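You operate a simulated robot arm through the tools that you are given. There is no shell and no other tool.

The job below is to be done with a simulated robot arm. You get a single attempt, and the scene is never put back.

Task
Swap the slim meter and its grey block at position 40 for the grey link on the table.
Fine: meter into the long black tray, block on the table; clamp the link; the sensor stays parked and bypass 40 stays off. Set down upright: grey block.
Where things are to end (x, y in the base frame): slim meter within 30 mm of [430, 70]; grey block within 30 mm of [440, -90].

The check looks at the end state, three seconds after you hand in, the way a careful person would. Anything else that was tipped, shoved, dropped, spilled or broken makes it a failure.

Robot
A 7-joint arm with a two-finger parallel gripper, fixed in place. Base frame: the origin is at the foot of the arm, x ahead of it, y to its left, z up; the work surface is at about z = 660. Lengths are in mm, angles in degrees, forces in N, time in s.
With the tool pointing down near the work surface it reaches from about 120 to 660 mm from the base axis. Its first joint turns from -66.0 to 66.0 degrees. Payload 2.4 kg.
The tool frame sits at the grasp point between the pads (the TCP): z along the fingers, y along the line on which they close. The tips reach 30 mm beyond it. The gripper opens to 94 mm. The fingers are 28 mm wide and 10 mm thick; the gripper's body (50 by 96 mm) begins 55 mm behind the TCP.
Orientation is that of the tool frame in the base frame, as a unit quaternion [w, x, y, z]. With the fingers straight down and closing along the base's y, the tool's x points along the base's -x, its y along +y and its z along -z.

Tools
- The arm moves only by the tool arm_command. Its argument "increments" is text: rows parted by semicolons, each of 7 numbers parted by spaces: the shift along the base's x, y, z in units of 25 mm (1.0 is 25 mm), then the turn, a rotation vector about the base's x, y, z in units of 8 degrees (1.0 is 8 degrees), then the opening, from 0 (shut) to 1 (fully open). In form: x y z ax ay az claw; .... A call has 1 to 20 rows; each row shifts and turns the commanded pose from where the row before left it. A call with a number of a shift or a turn outside -1 to 1 is refused whole. A row lasts 0.2 s, in which the tool goes at most 50 mm and 8.6 degrees; a call with a longer step from one row to the next is refused whole, and so is a gripper value outside its range. Where a pose cannot be reached the arm comes as near as it can. A force on the tool above 90 N (or 10 N above the force at the start of the call, whichever is more), or a blocked arm, ends the call early, and 0.2 s more pass. The fingers move at their own pace (about 153 mm/s each) and stop on an object; they squeeze with about 36 N. The grip force told is the motor's: it shows also when the fingers shut on nothing. Time passes only in rows, and 0.2 s behind the last, so rows that do not move let the fingers close. It gives the time, the measured TCP pose, the force on the tool (base axes), the opening and the grip force at its end, in the units of the frame above (readings bear some noise), with the torque about the TCP (base axes, N m) and any sound that the robot's microphone picked up, and new pictures: "pictures" is both (left out), scene, wrist or none.
- Cameras (640 x 400 px; columns grow to the right, rows downward): "scene" is fixed at [47.8, 486, 1443.4]; the picture's right is [-0.62, -0.79, 0.00], its down [-0.46, 0.36, -0.82] and it looks along [0.64, -0.50, -0.58] (base axes); focal length 321 px, centre (320, 200). "wrist" rides on the gripper at [76, 14, -102] in the tool frame; the picture's right is [-0.18, 0.98, 0.00], its down [-0.75, -0.14, -0.64] and it looks along [-0.63, -0.12, 0.77] (tool axes); focal length 243 px, centre (320, 200). There is no depth. A picture from a camera that has moved, and an enlarged one, comes with that camera's place and axes in the base frame and with its lens.
- enlarge(camera, box): a new picture of the part [left, top, right, bottom] of that camera's present view, enlarged. No time passes.
- close_job(): hands the job in; it is judged then, once.

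Places have to be worked out from the pictures, the camera data and where the tool is seen. Open the gripper and draw the arm clear of the work before you hand the job in, unless the task says otherwise.

The tools are called as name(argument=value, ...) on one line, values as JSON. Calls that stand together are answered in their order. arm_command: Moves the arm, as the interface text tells. Its arguments: {"type":"object","properties":{"increments":{"type":"string"},"pictures":{"type":"string","enum":["both","scene","wrist","none"]}},"required":["increments"]} The other tools are called the same way: enlarge (camera, box) takes an enlarged picture of a part of a camera's view; close_job () hands the job in.

At the start:

```text
clock: 0.0
tool_pos: [442.3, -127.4, 1227.2]
ee_rot: [0.0, -0.001, 1.0, 0.0]
wrist_force: [0.6, -0.2, 0.1]
ft_torque: [-0.01, -0.01, 0.03]
gripper_width: 93.8
finger_force: 0.1
```

scene: 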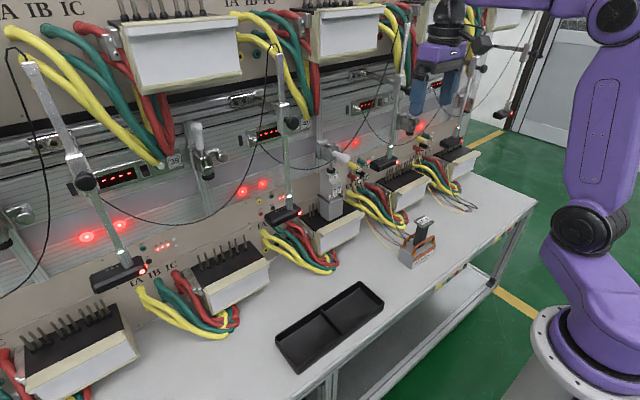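
wrist: 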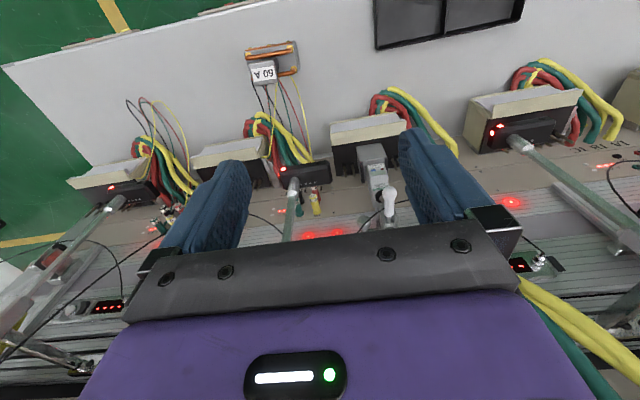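

I begin by looking closer at the scene before moving anything; the first pictures show the bench with meters, a black tray, and a small device marked "60 A" on the table.

enlarge(camera="scene", box=[240, 130, 400, 230])

enlarge(camera="scene", box=[340, 130, 500, 280])

enlarge(camera="wrist", box=[230, 20, 430, 220])

enlarge(camera="scene", box=[120, 100, 320, 240])

```text
4.00 times, centred on (320, 180) of scene
camera zoom: at [47.8, 486.0, 1443.4], right [-0.62, -0.79, 0.0], down [-0.46, 0.36, -0.82], along [0.64, -0.5, -0.58], focal length 1284 px, centre (320, 280)
```

zoom: 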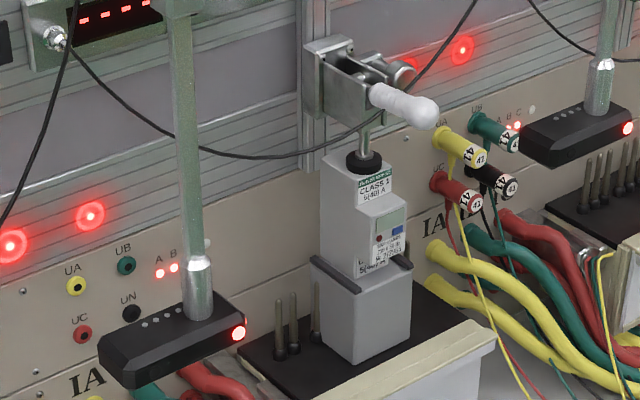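

```text
2.67 times, centred on (420, 205) of scene
camera zoom: at [47.8, 486.0, 1443.4], right [-0.62, -0.79, 0.0], down [-0.46, 0.36, -0.82], along [0.64, -0.5, -0.58], focal length 856 px, centre (53, 187)
```

zoom: 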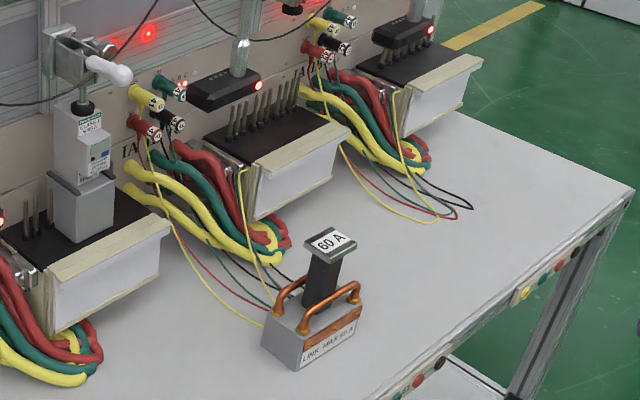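

```text
2.00 times, centred on (330, 120) of wrist
camera zoom: at [365.5, -114.2, 1330.7], right [0.18, 0.98, 0.0], down [0.75, -0.14, 0.64], along [0.63, -0.12, -0.77], focal length 485 px, centre (300, 360)
```

zoom: 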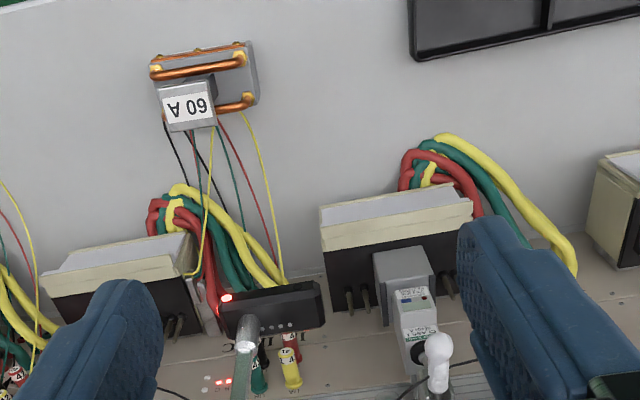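

```text
2.86 times, centred on (220, 170) of scene
camera zoom: at [47.8, 486.0, 1443.4], right [-0.62, -0.79, 0.0], down [-0.46, 0.36, -0.82], along [0.64, -0.5, -0.58], focal length 917 px, centre (606, 286)
```

zoom: 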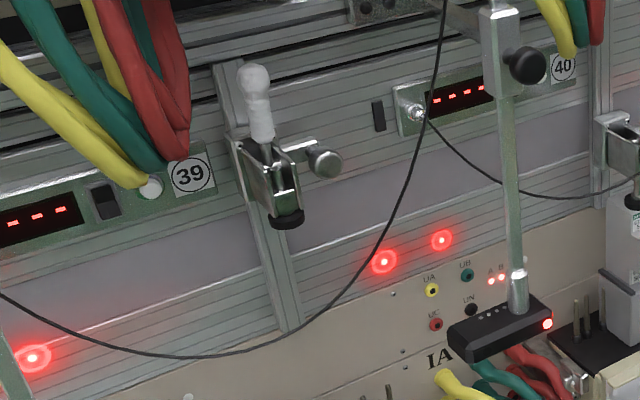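

The meter at position 40 sits on a grey block under a toggle clamp (handle pointing outwards = clamped; clamp 39 with handle up = open). I take sharper views of clamp 40, clamp 39, the link and the tray.

enlarge(camera="scene", box=[300, 130, 380, 180])

enlarge(camera="scene", box=[170, 110, 250, 190])

enlarge(camera="scene", box=[380, 200, 460, 280])

enlarge(camera="scene", box=[260, 260, 400, 390])

enlarge(camera="scene", box=[300, 170, 380, 260])

enlarge(camera="wrist", box=[320, 100, 420, 230])

```text
8.00 times, centred on (340, 155) of scene
camera zoom: at [47.8, 486.0, 1443.4], right [-0.62, -0.79, 0.0], down [-0.46, 0.36, -0.82], along [0.64, -0.5, -0.58], focal length 2568 px, centre (160, 560)
```

zoom: 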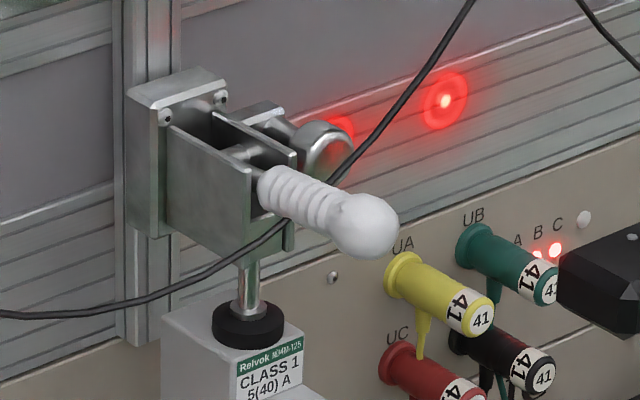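

```text
5.00 times, centred on (210, 150) of scene
camera zoom: at [47.8, 486.0, 1443.4], right [-0.62, -0.79, 0.0], down [-0.46, 0.36, -0.82], along [0.64, -0.5, -0.58], focal length 1605 px, centre (870, 450)
```

zoom: 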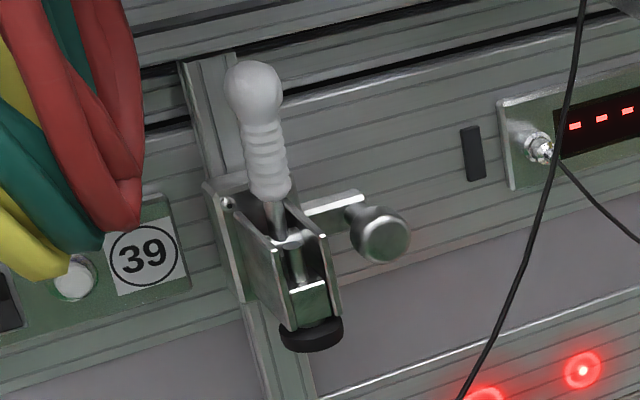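

```text
5.00 times, centred on (420, 240) of scene
camera zoom: at [47.8, 486.0, 1443.4], right [-0.62, -0.79, 0.0], down [-0.46, 0.36, -0.82], along [0.64, -0.5, -0.58], focal length 1605 px, centre (-180, 0)
```

zoom: 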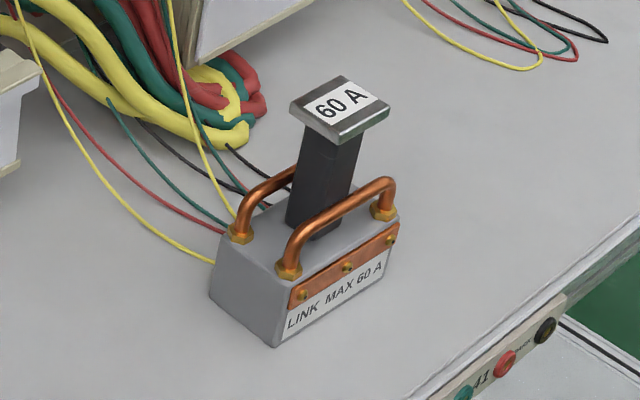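

```text
3.08 times, centred on (330, 325) of scene
camera zoom: at [47.8, 486.0, 1443.4], right [-0.62, -0.79, 0.0], down [-0.46, 0.36, -0.82], along [0.64, -0.5, -0.58], focal length 988 px, centre (289, -185)
```

zoom: 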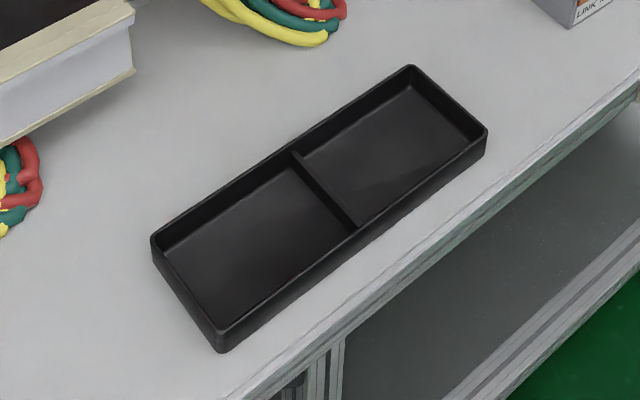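

```text
4.44 times, centred on (340, 215) of scene
camera zoom: at [47.8, 486.0, 1443.4], right [-0.62, -0.79, 0.0], down [-0.46, 0.36, -0.82], along [0.64, -0.5, -0.58], focal length 1426 px, centre (231, 133)
```

zoom: 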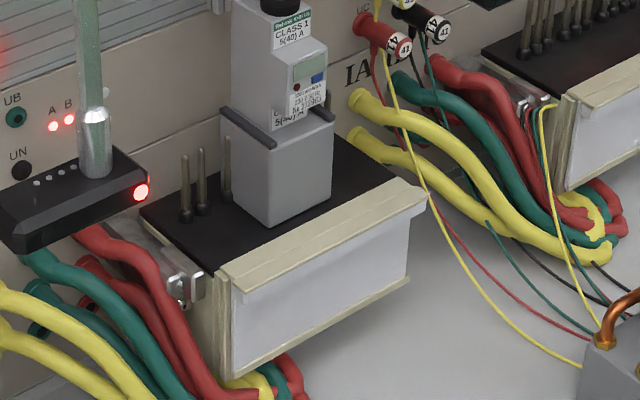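

```text
3.08 times, centred on (370, 165) of wrist
camera zoom: at [365.5, -114.2, 1330.7], right [0.18, 0.98, 0.0], down [0.75, -0.14, 0.64], along [0.63, -0.12, -0.77], focal length 746 px, centre (166, 308)
```

zoom: 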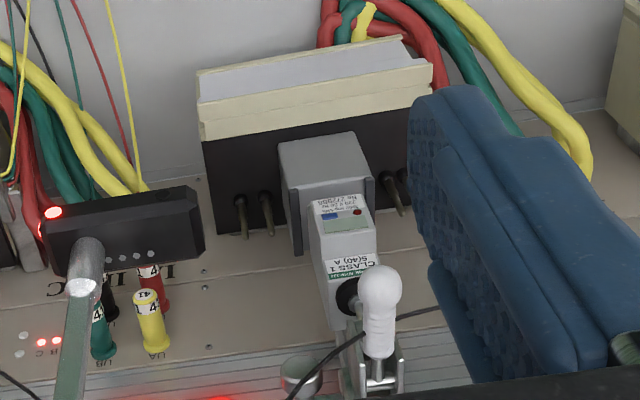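

The plunger of clamp 40 triangulates to about [685, -55, 950] and the handle's ball to about [615, -51, 1030]; the link is near [455, -250]. I back off a little, lower and tilt the tool by 35° to look at the position from the front.

arm_command(increments="-0.24 0.383 -0.954 0 -0.625 0 1;-0.24 0.383 -0.954 0 -0.625 0 1;-0.24 0.383 -0.954 0 -0.625 0 1;-0.24 0.383 -0.954 0 -0.625 0 1;-0.24 0.383 -0.954 0 -0.625 0 1;-0.24 0.383 -0.954 0 -0.625 0 1;-0.24 0.383 -0.954 0 -0.625 0 1;0 0 0 0 0 0 1", pictures="both")

```text
clock: 1.8
tool_pos: [401.4, -68.9, 1066.2]
ee_rot: [0.29, 0.002, 0.957, -0.004]
wrist_force: [1.1, 0.5, 0.8]
ft_torque: [-0.02, 0.0, 0.02]
gripper_width: 94.0
finger_force: 0.0
out of reach, approached as far as the arm can: row 7
camera wrist: at [279.7, -52.0, 1109.0], right [0.16, 0.98, 0.09], down [0.27, -0.14, 0.95], along [0.95, -0.13, -0.29], focal length 243 px, centre (320, 200)
```

scene: 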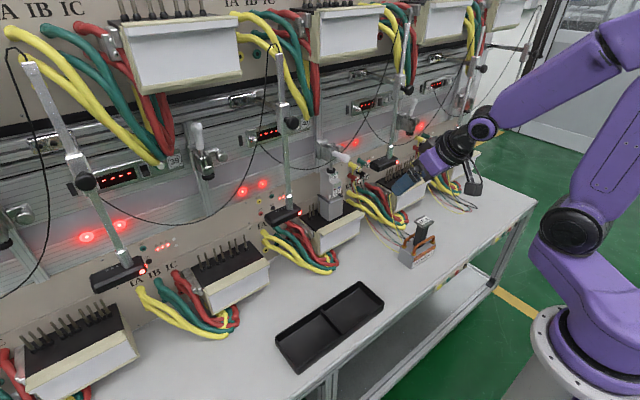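
wrist: 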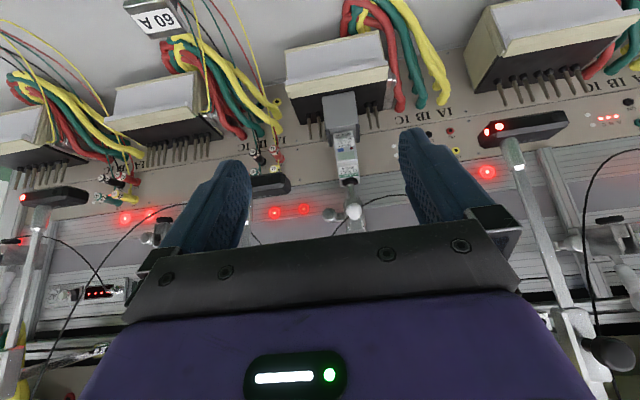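

The clamp, meter and block are visible from the front now. I enlarge the relevant part of both views to triangulate.

enlarge(camera="wrist", box=[270, 20, 430, 240])

enlarge(camera="wrist", box=[290, 80, 390, 160])

enlarge(camera="wrist", box=[310, 140, 410, 240])

enlarge(camera="scene", box=[200, 0, 440, 170])

```text
1.82 times, centred on (350, 130) of wrist
camera zoom: at [279.7, -52.0, 1109.0], right [0.16, 0.98, 0.09], down [0.27, -0.14, 0.95], along [0.95, -0.13, -0.29], focal length 441 px, centre (266, 327)
```

zoom: 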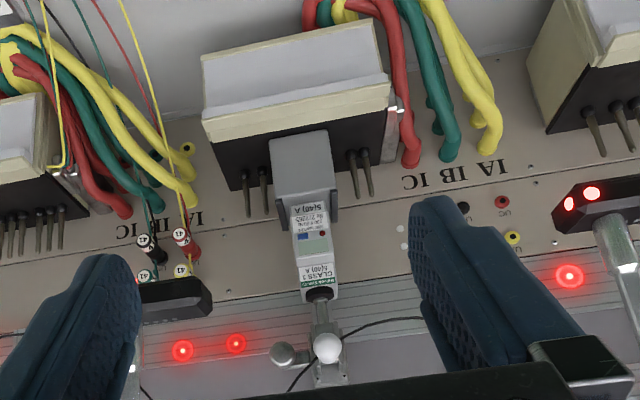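

```text
5.00 times, centred on (340, 120) of wrist
camera zoom: at [279.7, -52.0, 1109.0], right [0.16, 0.98, 0.09], down [0.27, -0.14, 0.95], along [0.95, -0.13, -0.29], focal length 1213 px, centre (220, 600)
```

zoom: 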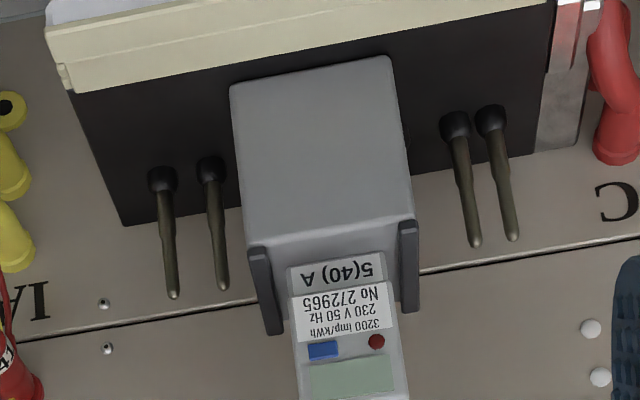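

```text
4.00 times, centred on (360, 190) of wrist
camera zoom: at [279.7, -52.0, 1109.0], right [0.16, 0.98, 0.09], down [0.27, -0.14, 0.95], along [0.95, -0.13, -0.29], focal length 970 px, centre (160, 240)
```

zoom: 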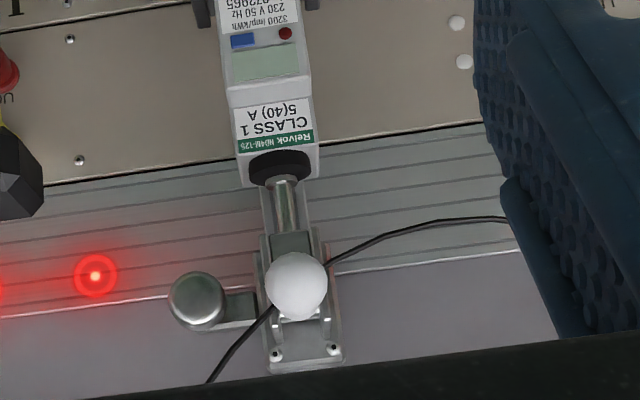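

```text
2.35 times, centred on (320, 85) of scene
camera zoom: at [47.8, 486.0, 1443.4], right [-0.62, -0.79, 0.0], down [-0.46, 0.36, -0.82], along [0.64, -0.5, -0.58], focal length 755 px, centre (320, 471)
```

zoom: 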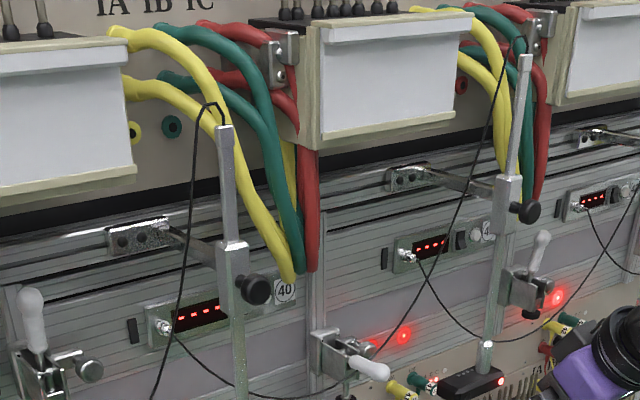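

From three views: block about 59 wide (y) × 40 deep × 70 tall, front face x≈652, centre y≈-51, standing on the base at z≈797; meter top ≈953; clamp ball ≈[620,-51,1028]. The link's total height (~156) matches block plus meter. Next I look at the link from close by.

arm_command(increments="-0.1 -0.85 -0.5 0 0.3125 0 1;-0.1 -0.85 -0.5 0 0.3125 0 1;-0.1 -0.85 -0.5 0 0.3125 0 1;-0.1 -0.85 -0.5 0 0.3125 0 1;-0.1 -0.85 -0.5 0 0.3125 0 1;-0.1 -0.85 -0.5 0 0.3125 0 1;-0.1 -0.85 -0.5 0 0.3125 0 1;-0.1 -0.85 -0.5 0 0.3125 0 1;0 0 0 0 0 0 1", pictures="both")

```text
clock: 3.8
tool_pos: [381.9, -235.0, 966.4]
ee_rot: [0.131, 0.0, 0.991, 0.0]
wrist_force: [0.1, 0.4, -0.4]
ft_torque: [0.04, 0.0, 0.01]
gripper_width: 94.0
finger_force: 0.1
camera wrist: at [280.4, -220.8, 1045.5], right [0.18, 0.98, 0.05], down [0.56, -0.14, 0.81], along [0.81, -0.12, -0.58], focal length 243 px, centre (320, 200)
```

scene: 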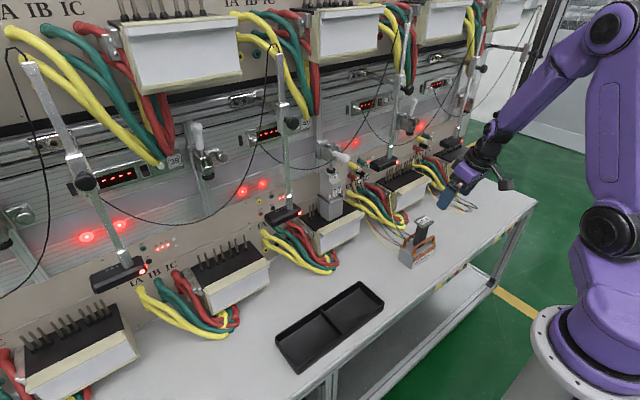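
wrist: 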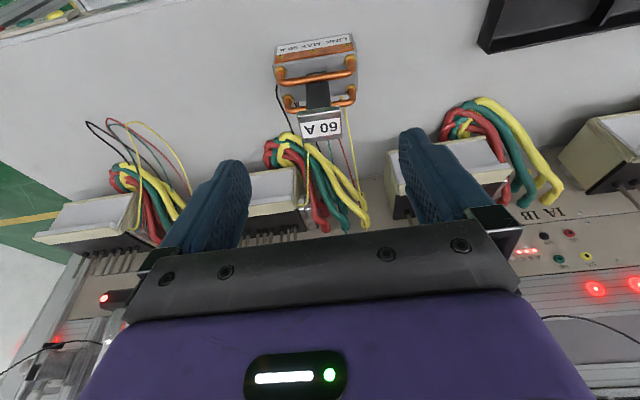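

I enlarge the link in this view.

enlarge(camera="wrist", box=[260, 20, 370, 150])

enlarge(camera="wrist", box=[380, 100, 540, 230])

enlarge(camera="scene", box=[180, 220, 280, 320])

```text
3.08 times, centred on (315, 85) of wrist
camera zoom: at [280.4, -220.8, 1045.5], right [0.18, 0.98, 0.05], down [0.56, -0.14, 0.81], along [0.81, -0.12, -0.58], focal length 746 px, centre (335, 554)
```

zoom: 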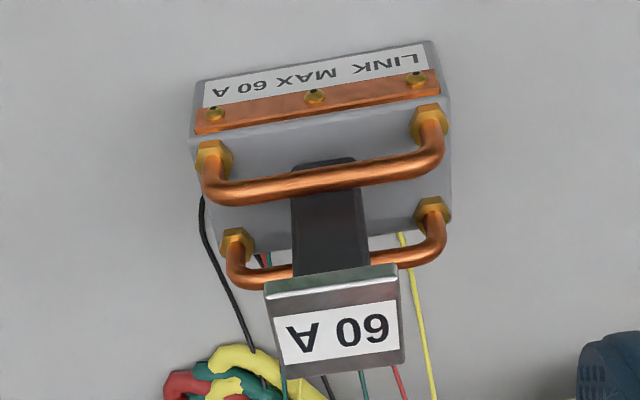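

```text
3.08 times, centred on (460, 165) of wrist
camera zoom: at [280.4, -220.8, 1045.5], right [0.18, 0.98, 0.05], down [0.56, -0.14, 0.81], along [0.81, -0.12, -0.58], focal length 746 px, centre (-111, 308)
```

zoom: 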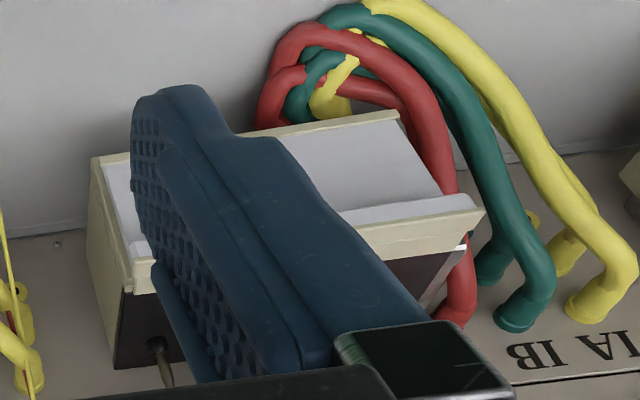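

```text
4.00 times, centred on (230, 270) of scene
camera zoom: at [47.9, 486.0, 1443.4], right [-0.62, -0.79, 0.0], down [-0.46, 0.36, -0.82], along [0.64, -0.5, -0.58], focal length 1284 px, centre (680, -80)
```

zoom: 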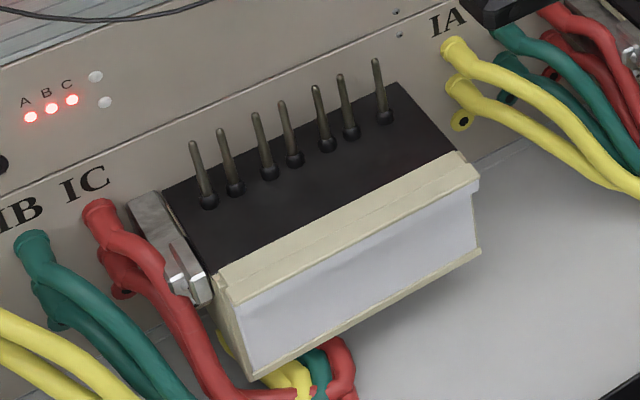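

The link is about 110 (y) × 57 (x) × 156 tall, centred near [459, -241], turned about -4° around z; its dark post (27 mm wide in y) is free between z≈745 and 805. Now I go close in front of position 40 to measure meter, block and clamp better.

arm_command(increments="0 0.92 0 0 0 0 1;0 0.92 0 0 0 0 1;0 0.92 0 0 0 0 1;0 0.92 0 0 0 0 1;0 0.92 0 0 0 0 1;0 0.92 0 0 0 0 1;0 0.92 0 0 0 0 1;0 0.92 0 0 0 0 1;0.93 0 0 0 -0.417 0 1;0.93 0 0 0 -0.417 0 1;0.93 0 0 0 -0.417 0 1;0.93 0 0 0 -0.417 0 1;0.93 0 0 0 -0.417 0 1;0.93 0 0 0 -0.417 0 1;0 0 0 0 0 0 1", pictures="both")

```text
clock: 7.0
tool_pos: [520.2, -50.3, 964.7]
ee_rot: [0.302, 0.0, 0.953, 0.0]
wrist_force: [-1.1, 0.5, 0.5]
ft_torque: [-0.01, 0.03, 0.01]
gripper_width: 93.9
finger_force: 0.0
camera wrist: at [398.4, -36.9, 1006.0], right [0.15, 0.98, 0.11], down [0.25, -0.14, 0.96], along [0.96, -0.12, -0.26], focal length 243 px, centre (320, 200)
```

scene: 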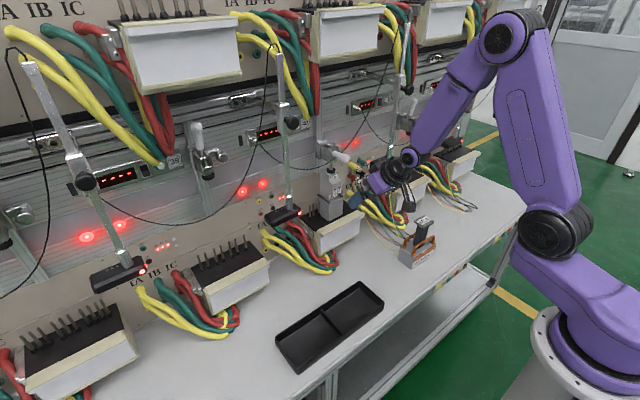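
wrist: 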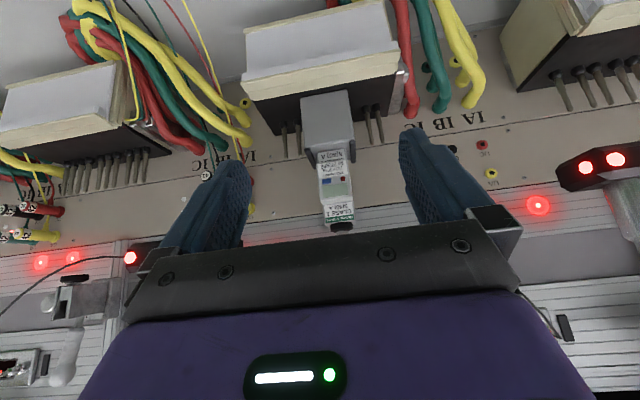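

Clear close view; I enlarge the meter, block and base.

enlarge(camera="wrist", box=[240, 0, 420, 130])

enlarge(camera="wrist", box=[290, 80, 380, 240])

enlarge(camera="scene", box=[310, 160, 370, 240])

```text
3.08 times, centred on (330, 65) of wrist
camera zoom: at [398.4, -36.9, 1006.0], right [0.15, 0.98, 0.11], down [0.25, -0.14, 0.96], along [0.96, -0.12, -0.26], focal length 746 px, centre (289, 615)
```

zoom: 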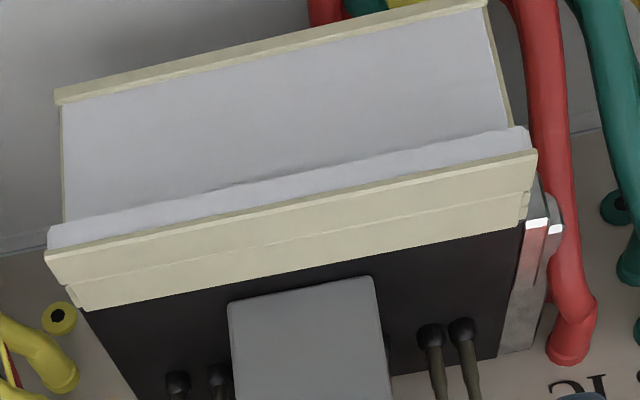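

```text
2.50 times, centred on (335, 160) of wrist
camera zoom: at [398.4, -36.9, 1006.0], right [0.15, 0.98, 0.11], down [0.25, -0.14, 0.96], along [0.96, -0.12, -0.26], focal length 606 px, centre (282, 300)
```

zoom: 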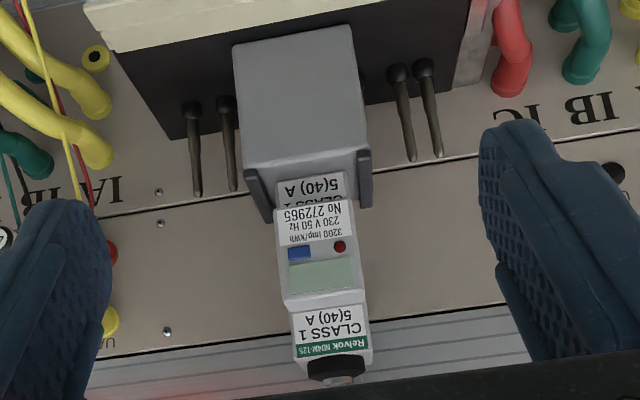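

```text
5.00 times, centred on (340, 200) of scene
camera zoom: at [47.9, 486.0, 1443.4], right [-0.62, -0.79, 0.0], down [-0.46, 0.36, -0.82], along [0.64, -0.5, -0.58], focal length 1605 px, centre (220, 200)
```

zoom: 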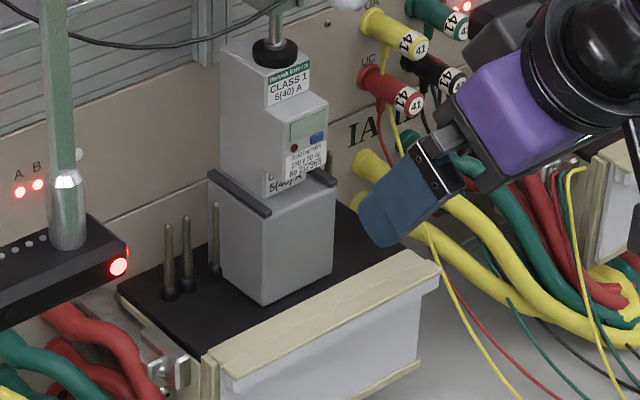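

The base top and its cream bar are about flush at z≈799; the meter spans y -67…-32, x 653 (nose)…≈708, z 867…953. I need to know whether the pins run into the block or stand behind it, so I zoom in further.

enlarge(camera="scene", box=[325, 185, 365, 225])

enlarge(camera="wrist", box=[270, 70, 400, 150])

enlarge(camera="scene", box=[370, 150, 450, 230])

enlarge(camera="scene", box=[320, 155, 360, 195])

```text
10.00 times, centred on (345, 205) of scene
camera zoom: at [47.9, 486.0, 1443.4], right [-0.62, -0.79, 0.0], down [-0.46, 0.36, -0.82], along [0.64, -0.5, -0.58], focal length 3210 px, centre (70, 150)
```

zoom: 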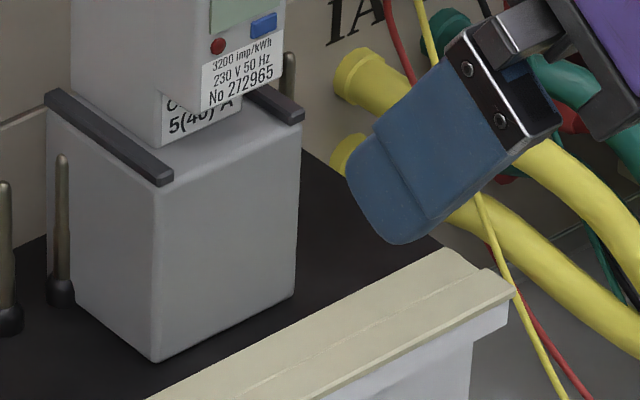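

```text
4.92 times, centred on (335, 110) of wrist
camera zoom: at [398.4, -36.9, 1006.0], right [0.15, 0.98, 0.11], down [0.25, -0.14, 0.96], along [0.96, -0.12, -0.26], focal length 1194 px, centre (246, 643)
```

zoom: 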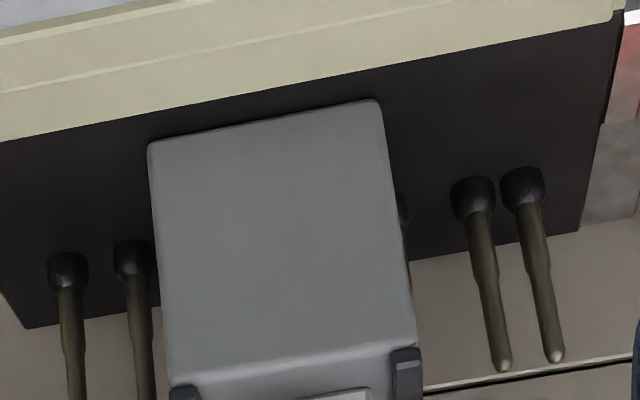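

```text
5.00 times, centred on (410, 190) of scene
camera zoom: at [47.9, 486.0, 1443.4], right [-0.62, -0.79, 0.0], down [-0.46, 0.36, -0.82], along [0.64, -0.5, -0.58], focal length 1605 px, centre (-130, 250)
```

zoom: 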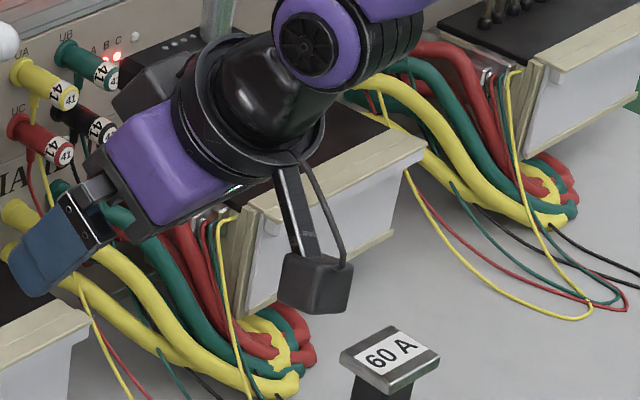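

```text
10.00 times, centred on (340, 175) of scene
camera zoom: at [47.9, 486.0, 1443.4], right [-0.62, -0.79, 0.0], down [-0.46, 0.36, -0.82], along [0.64, -0.5, -0.58], focal length 3210 px, centre (120, 450)
```

zoom: 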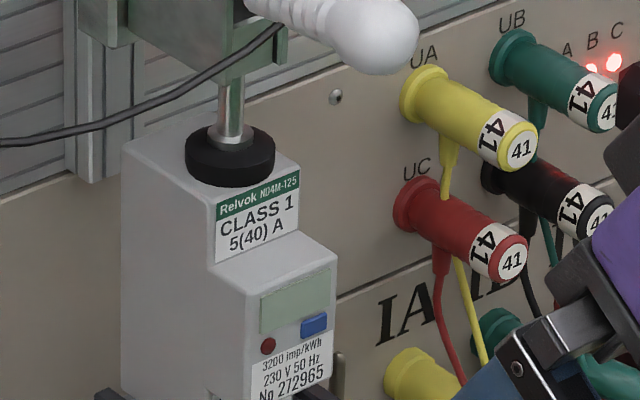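

The enlarged view shows pin 3 standing beside the block and the block reaching back to x≈706, so two pins run up inside the block: it must be lifted ~60 mm before pulling it out. First the clamp: I'll pinch the handle's ball (≈[622,-51,1026], 22 mm) with the tool tilted 45° and swing it up; I move to a pre-grasp pose now.

arm_command(increments="0 0 0.83 0 -0.25 0 0.55;0 0 0.83 0 -0.25 0 0.55;0 0 0.83 0 -0.25 0 0.55;0 0 0.83 0 -0.25 0 0.55;0 0 0.83 0 -0.25 0 0.55;0.8 0 0 0 0 0 0.55;0.8 0 0 0 0 0 0.55;0.75 0 0 0 0 0 0.55;0 0 0 0 0 0 0.55", pictures="both")

```text
clock: 9.0
tool_pos: [580.8, -51.5, 1070.6]
ee_rot: [0.383, 0.001, 0.924, -0.001]
wrist_force: [0.7, -0.1, 0.2]
ft_torque: [-0.02, 0.04, 0.01]
gripper_width: 51.7
finger_force: 0.0
camera wrist: at [453.7, -36.8, 1089.4], right [0.13, 0.98, 0.13], down [0.08, -0.14, 0.99], along [0.99, -0.12, -0.1], focal length 243 px, centre (320, 200)
```

scene: 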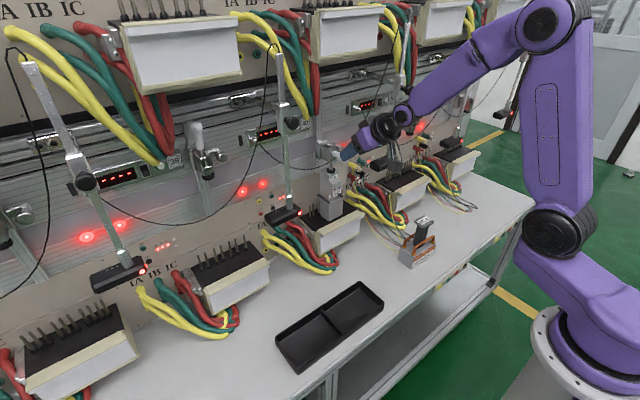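
wrist: 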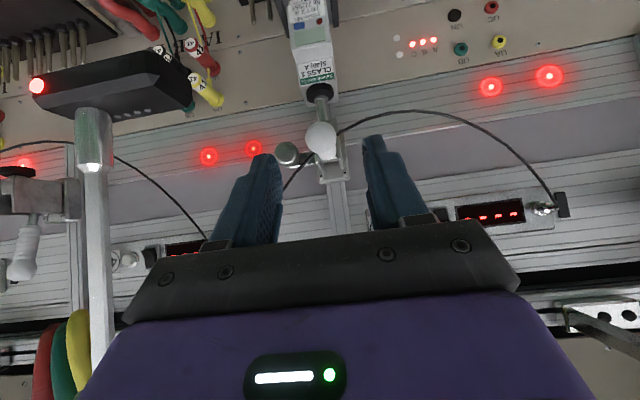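

The ball lies between the fingers' lines; I check the alignment enlarged before advancing.

enlarge(camera="wrist", box=[230, 60, 430, 220])

enlarge(camera="scene", box=[310, 110, 390, 180])

```text
2.50 times, centred on (330, 140) of wrist
camera zoom: at [453.7, -36.8, 1089.4], right [0.13, 0.98, 0.13], down [0.08, -0.14, 0.99], along [0.99, -0.12, -0.1], focal length 606 px, centre (295, 350)
```

zoom: 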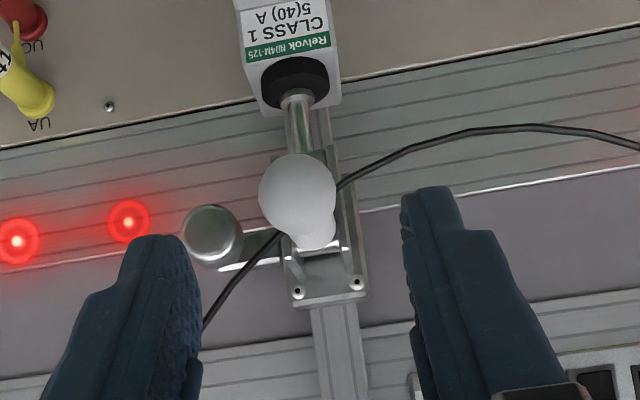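

```text
5.71 times, centred on (350, 145) of scene
camera zoom: at [47.9, 486.0, 1443.4], right [-0.62, -0.79, 0.0], down [-0.46, 0.36, -0.82], along [0.64, -0.5, -0.58], focal length 1834 px, centre (149, 514)
```

zoom: 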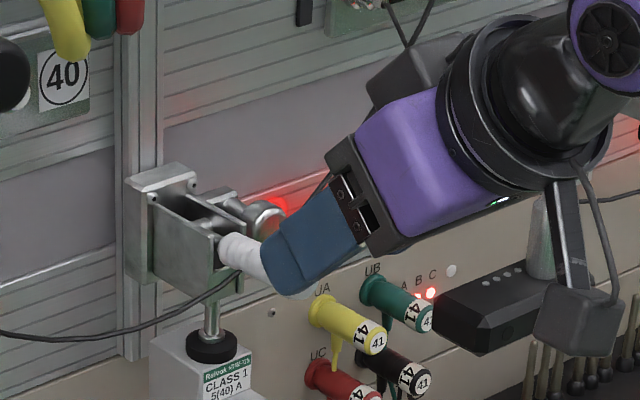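

The ball is centred between the fingers at about [622,-51,1027]. I advance 42 mm along the tool axis and close gently on it.

arm_command(increments="0.38 0 -0.41 0 0 0 0.55;0.38 0 -0.41 0 0 0 0.55;0.38 0 -0.41 0 0 0 0.55;0 0 0 0 0 0 0.55;0 0 0 0 0 0 0.1;0 0 0 0 0 0 0.1;0 0 0 0 0 0 0.1", pictures="both")

```text
clock: 10.6
tool_pos: [609.6, -50.2, 1039.9]
ee_rot: [0.383, -0.001, 0.924, 0.0]
wrist_force: [1.6, 3.6, -1.2]
ft_torque: [0.02, -0.04, 0.04]
gripper_width: 20.9
finger_force: 45.1
camera wrist: at [481.5, -36.1, 1059.2], right [0.13, 0.98, 0.13], down [0.08, -0.14, 0.99], along [0.99, -0.12, -0.09], focal length 243 px, centre (320, 200)
```

scene: 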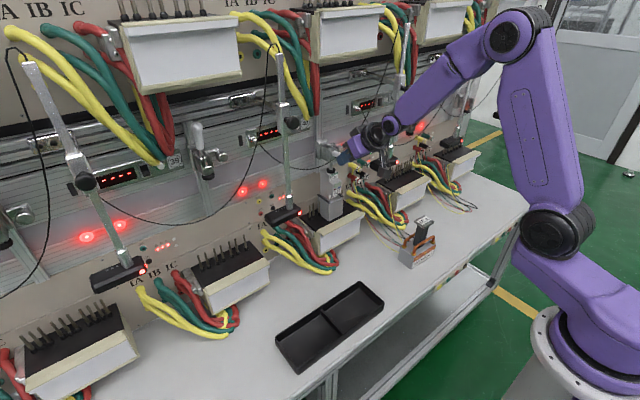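
wrist: 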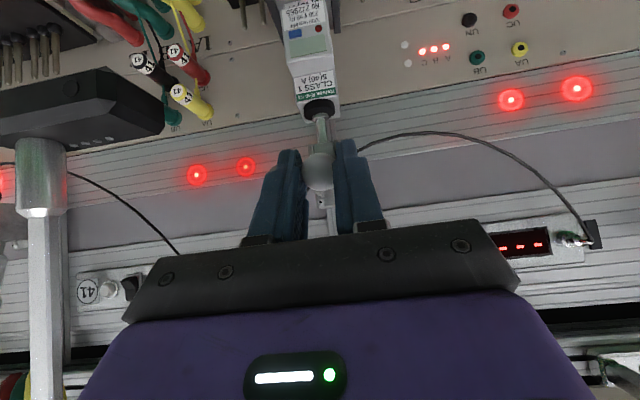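

Ball gripped (20.9 mm). I start swinging the handle up along its arc about the pivot (≈[684,1031], radius ≈63), first part only to check forces.

arm_command(increments="0.036 0 0.596 0 0 0 0.1;0.196 0 0.628 0 0 0 0.1;0.352 0 0.556 0 0 0 0.1;0 0 0 0 0 0 0.1", pictures="both")

```text
clock: 11.6
tool_pos: [621.0, -49.1, 1080.8]
ee_rot: [0.381, 0.0, 0.925, 0.001]
wrist_force: [-13.0, 5.4, -4.4]
ft_torque: [0.11, 1.51, 0.05]
gripper_width: 20.7
finger_force: 45.1
camera wrist: at [493.8, -36.0, 1102.2], right [0.13, 0.98, 0.13], down [0.08, -0.14, 0.99], along [0.99, -0.12, -0.1], focal length 243 px, centre (320, 200)
```

scene: 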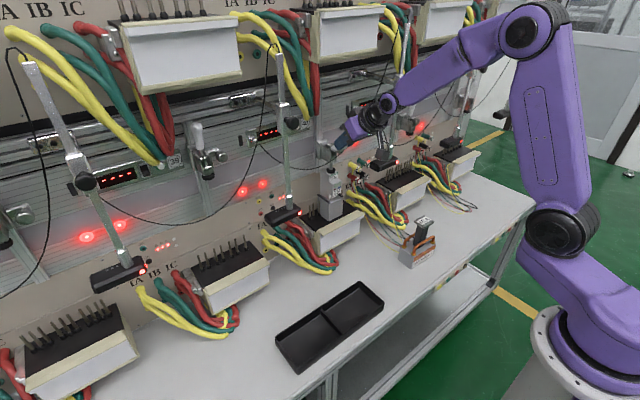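
wrist: 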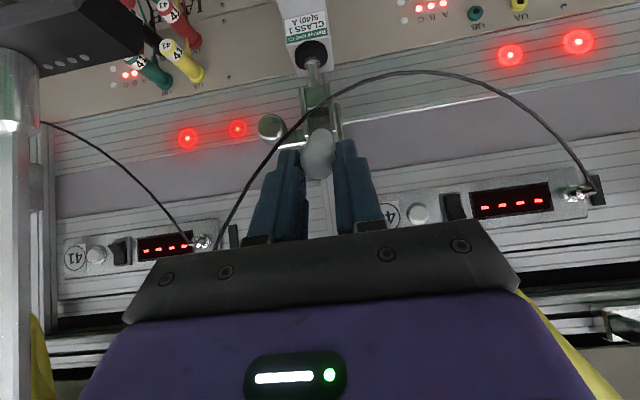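

The handle follows (forces small, about 13 N). I check the clamp closer before continuing.

enlarge(camera="wrist", box=[220, 20, 420, 240])

enlarge(camera="scene", box=[300, 100, 390, 190])

```text
1.82 times, centred on (320, 130) of wrist
camera zoom: at [493.8, -36.0, 1102.2], right [0.13, 0.98, 0.13], down [0.08, -0.14, 0.99], along [0.99, -0.12, -0.1], focal length 441 px, centre (320, 327)
```

zoom: 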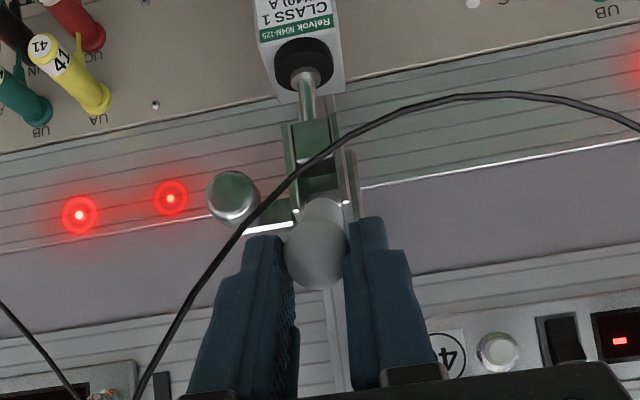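

```text
4.44 times, centred on (345, 145) of scene
camera zoom: at [47.6, 486.2, 1443.4], right [-0.62, -0.79, 0.0], down [-0.46, 0.36, -0.82], along [0.64, -0.5, -0.58], focal length 1426 px, centre (209, 444)
```

zoom: 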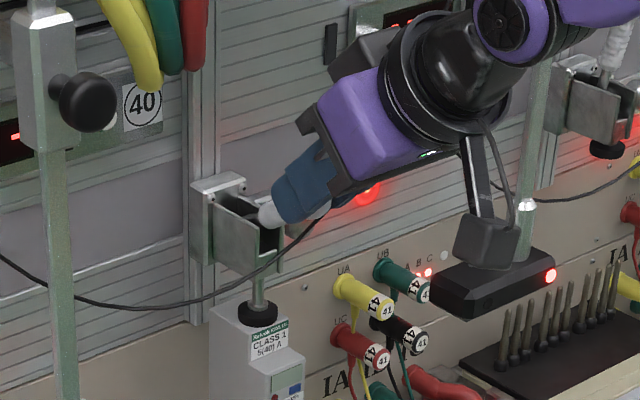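

The plunger has started to lift and the handle turns freely. I continue the arc towards vertical.

arm_command(increments="0.488 0 0.444 0 0 0 0.1;0.584 0 0.304 0 0 0 0.1;0.64 0 0.144 0 0 0 0.1;0.2 0 0.01 0 0 0 0.1;0 0 0 0 0 0 0.1", pictures="both")

```text
clock: 12.8
tool_pos: [670.4, -52.3, 1105.8]
ee_rot: [0.384, 0.001, 0.923, 0.0]
wrist_force: [-0.6, -0.6, 0.5]
ft_torque: [-0.06, 0.04, 0.03]
gripper_width: 9.4
finger_force: 0.1
camera wrist: at [543.4, -37.5, 1125.3], right [0.13, 0.98, 0.13], down [0.08, -0.14, 0.99], along [0.99, -0.12, -0.09], focal length 243 px, centre (320, 200)
```

scene: 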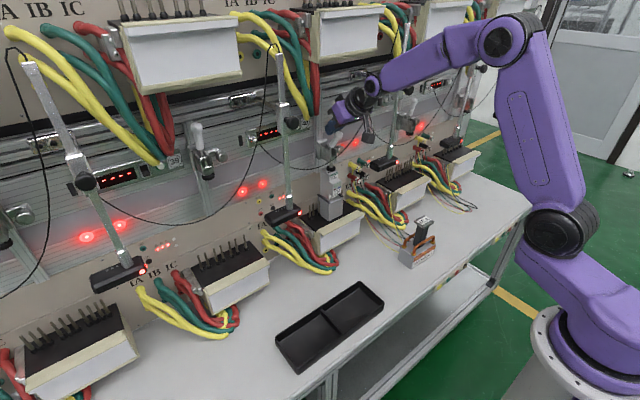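
wrist: 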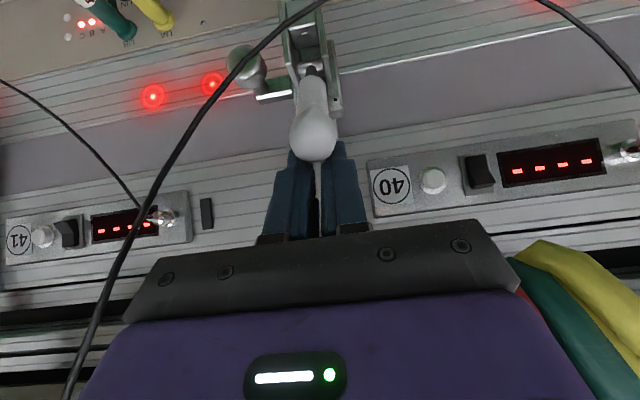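

The ball has slipped out of the fingers near the end; I check how far the handle is up.

enlarge(camera="wrist", box=[220, 0, 420, 240])

enlarge(camera="scene", box=[300, 80, 390, 190])

```text
1.67 times, centred on (320, 120) of wrist
camera zoom: at [543.4, -37.5, 1125.3], right [0.13, 0.98, 0.13], down [0.08, -0.14, 0.99], along [0.99, -0.12, -0.09], focal length 404 px, centre (320, 333)
```

zoom: 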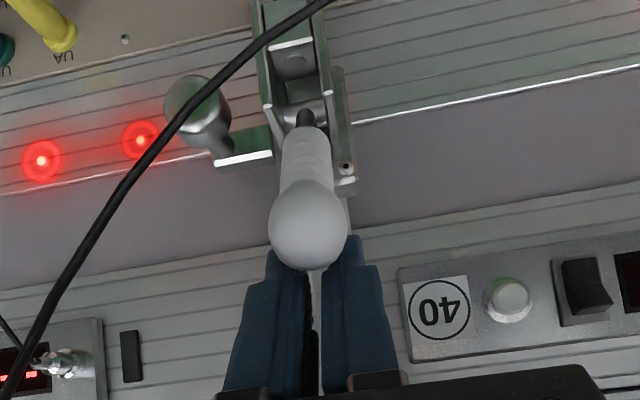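

```text
3.64 times, centred on (345, 135) of scene
camera zoom: at [47.9, 486.0, 1443.4], right [-0.62, -0.79, 0.0], down [-0.46, 0.36, -0.82], along [0.64, -0.5, -0.58], focal length 1167 px, centre (229, 436)
```

zoom: 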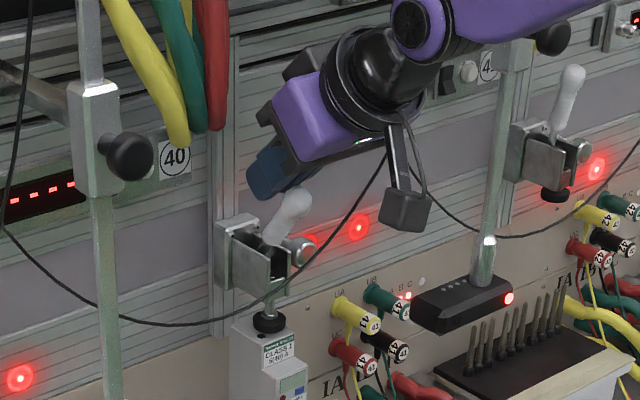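

The handle is at about 59° (ball ≈[653,-51,1082]) and stays there by itself. I retreat along the tool axis, drop in front of and below the ball with closed fingers, and will then push it the rest of the way.

arm_command(increments="-0.78 0 0.78 0 0 0 0.1;-0.78 0 0.78 0 0 0 0;-0.85 0 -0.85 0 0 0 0;-0.85 0 -0.85 0 0 0 0;0.488 0 -0.488 0 0 0 0;0.488 0 -0.488 0 0 0 0;0 0 0 0 0 0 0", pictures="both")

```text
clock: 14.4
tool_pos: [615.7, -51.0, 1078.9]
ee_rot: [0.382, 0.0, 0.924, 0.0]
wrist_force: [-0.3, -0.9, -0.5]
ft_torque: [0.02, 0.02, -0.02]
gripper_width: 0.0
finger_force: 33.2
camera wrist: at [487.9, -37.3, 1097.6], right [0.13, 0.98, 0.13], down [0.08, -0.14, 0.99], along [0.99, -0.12, -0.1], focal length 243 px, centre (320, 200)
```

scene: 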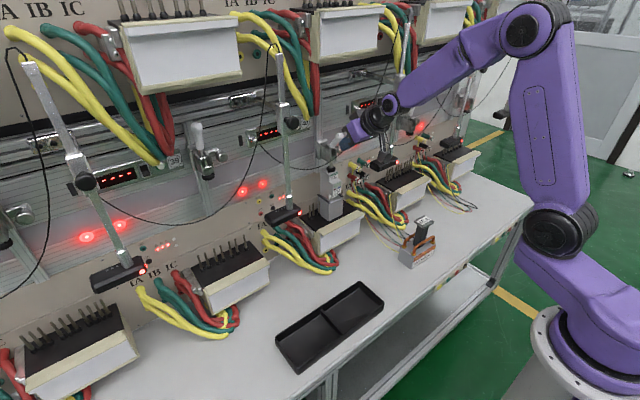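
wrist: 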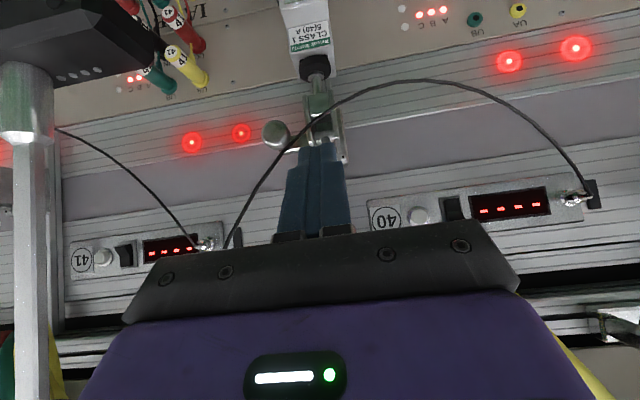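

The closed fingers are in front of and below the ball. I push along the rest of the arc.

arm_command(increments="0.32 0 0.24 0 0 0 0;0.4 0 0.18 0 0 0 0;0.4 0 0.08 0 0 0 0;0.24 0 0.02 0 0 0 0;0 0 0 0 0 0 0", pictures="both")

enlarge(camera="scene", box=[300, 80, 390, 190])

enlarge(camera="wrist", box=[220, 0, 420, 240])

```text
clock: 15.6
tool_pos: [648.2, -51.9, 1091.2]
ee_rot: [0.382, 0.001, 0.924, 0.0]
wrist_force: [-9.5, -0.6, 0.4]
ft_torque: [-0.01, 0.07, 0.0]
gripper_width: 0.0
finger_force: 32.7
camera wrist: at [520.8, -37.3, 1109.8], right [0.13, 0.98, 0.13], down [0.08, -0.14, 0.99], along [0.99, -0.12, -0.1], focal length 243 px, centre (320, 200)
```

scene: 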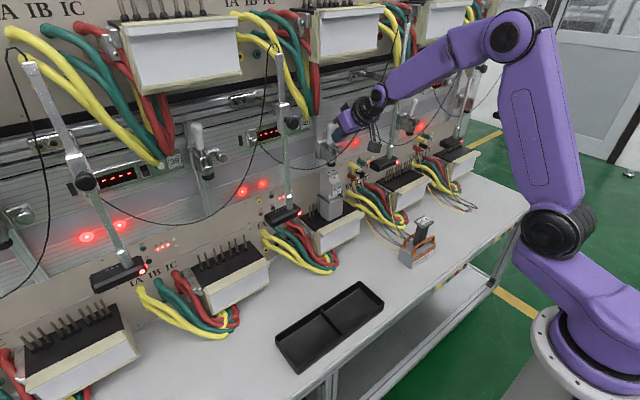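
wrist: 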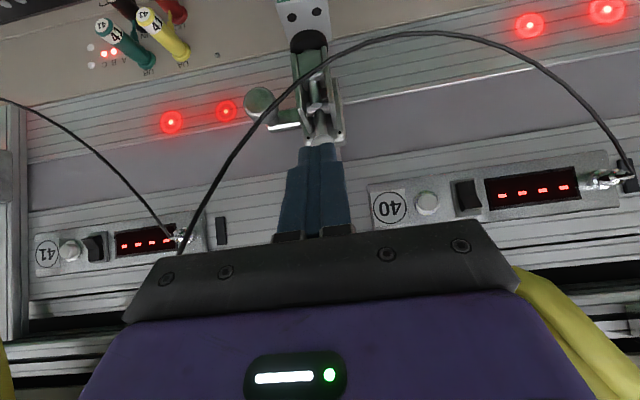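

```text
3.64 times, centred on (345, 135) of scene
camera zoom: at [47.5, 486.0, 1443.4], right [-0.62, -0.79, 0.0], down [-0.46, 0.36, -0.82], along [0.64, -0.5, -0.58], focal length 1167 px, centre (229, 436)
```

zoom: 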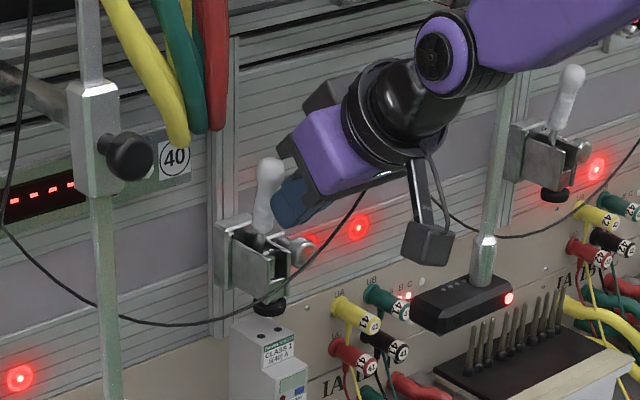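

```text
1.67 times, centred on (320, 120) of wrist
camera zoom: at [520.8, -37.3, 1109.8], right [0.13, 0.98, 0.13], down [0.08, -0.14, 0.99], along [0.99, -0.12, -0.1], focal length 404 px, centre (320, 333)
```

zoom: 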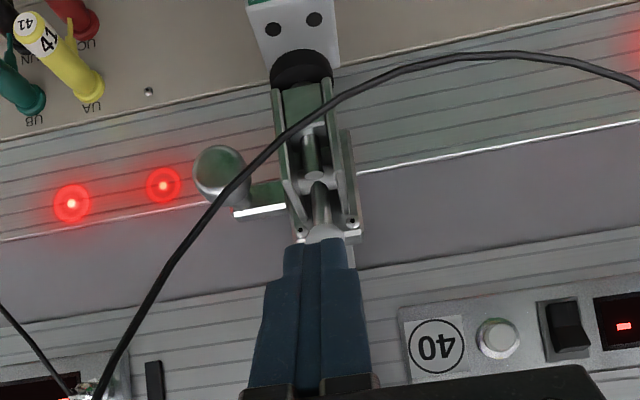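

The handle now stands vertical like the neighbouring open clamps and the plunger disc has risen to about z≈980, leaving ~24 mm above the meter. I back the fingers off, open them to 60 mm and move to a pre-grasp pose in front of the meter.

arm_command(increments="-0.8 0 0.6 0 0 0 0;-0.9 0 0.3 0 0 0 0;-0.9 0 0 0 0 0 0;-0.9 0 -0.5 0 0 0 0.64;-0.6 0 -0.9 0 0 0 0.64;0 0 -0.95 0 0 0 0.64;0 0 -0.95 0 0 0 0.64;0 0 -0.95 0 0 0 0.64;0 0 -0.95 0 0 0 0.64;0.4 0 -0.6 0 0 0 0.64;0.8 0 -0.3 0 0 0 0.64;0.8 0 0 0 0 0 0.64;0 0 0 0 0 0 0.64", pictures="both")

```text
clock: 18.4
tool_pos: [595.2, -50.5, 962.3]
ee_rot: [0.383, 0.001, 0.924, 0.0]
wrist_force: [-1.1, -0.9, 0.7]
ft_torque: [0.0, -0.01, 0.02]
gripper_width: 60.1
finger_force: 0.0
camera wrist: at [467.7, -36.7, 981.4], right [0.13, 0.98, 0.13], down [0.08, -0.14, 0.99], along [0.99, -0.12, -0.1], focal length 243 px, centre (320, 200)
```

scene: 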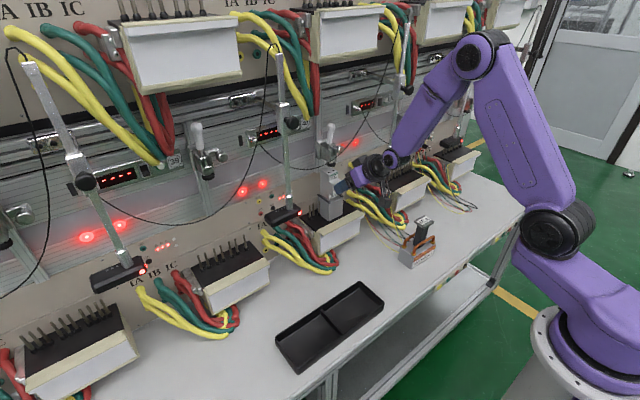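
wrist: 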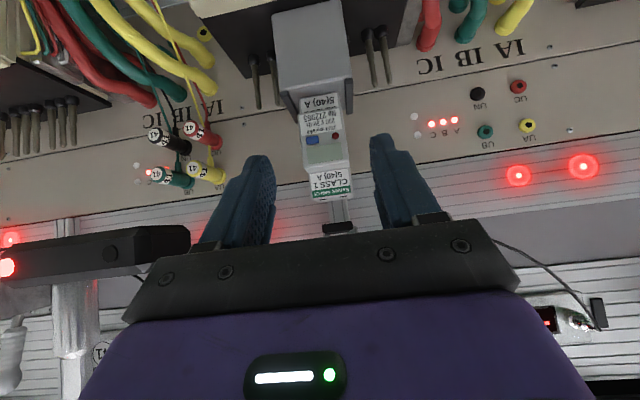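

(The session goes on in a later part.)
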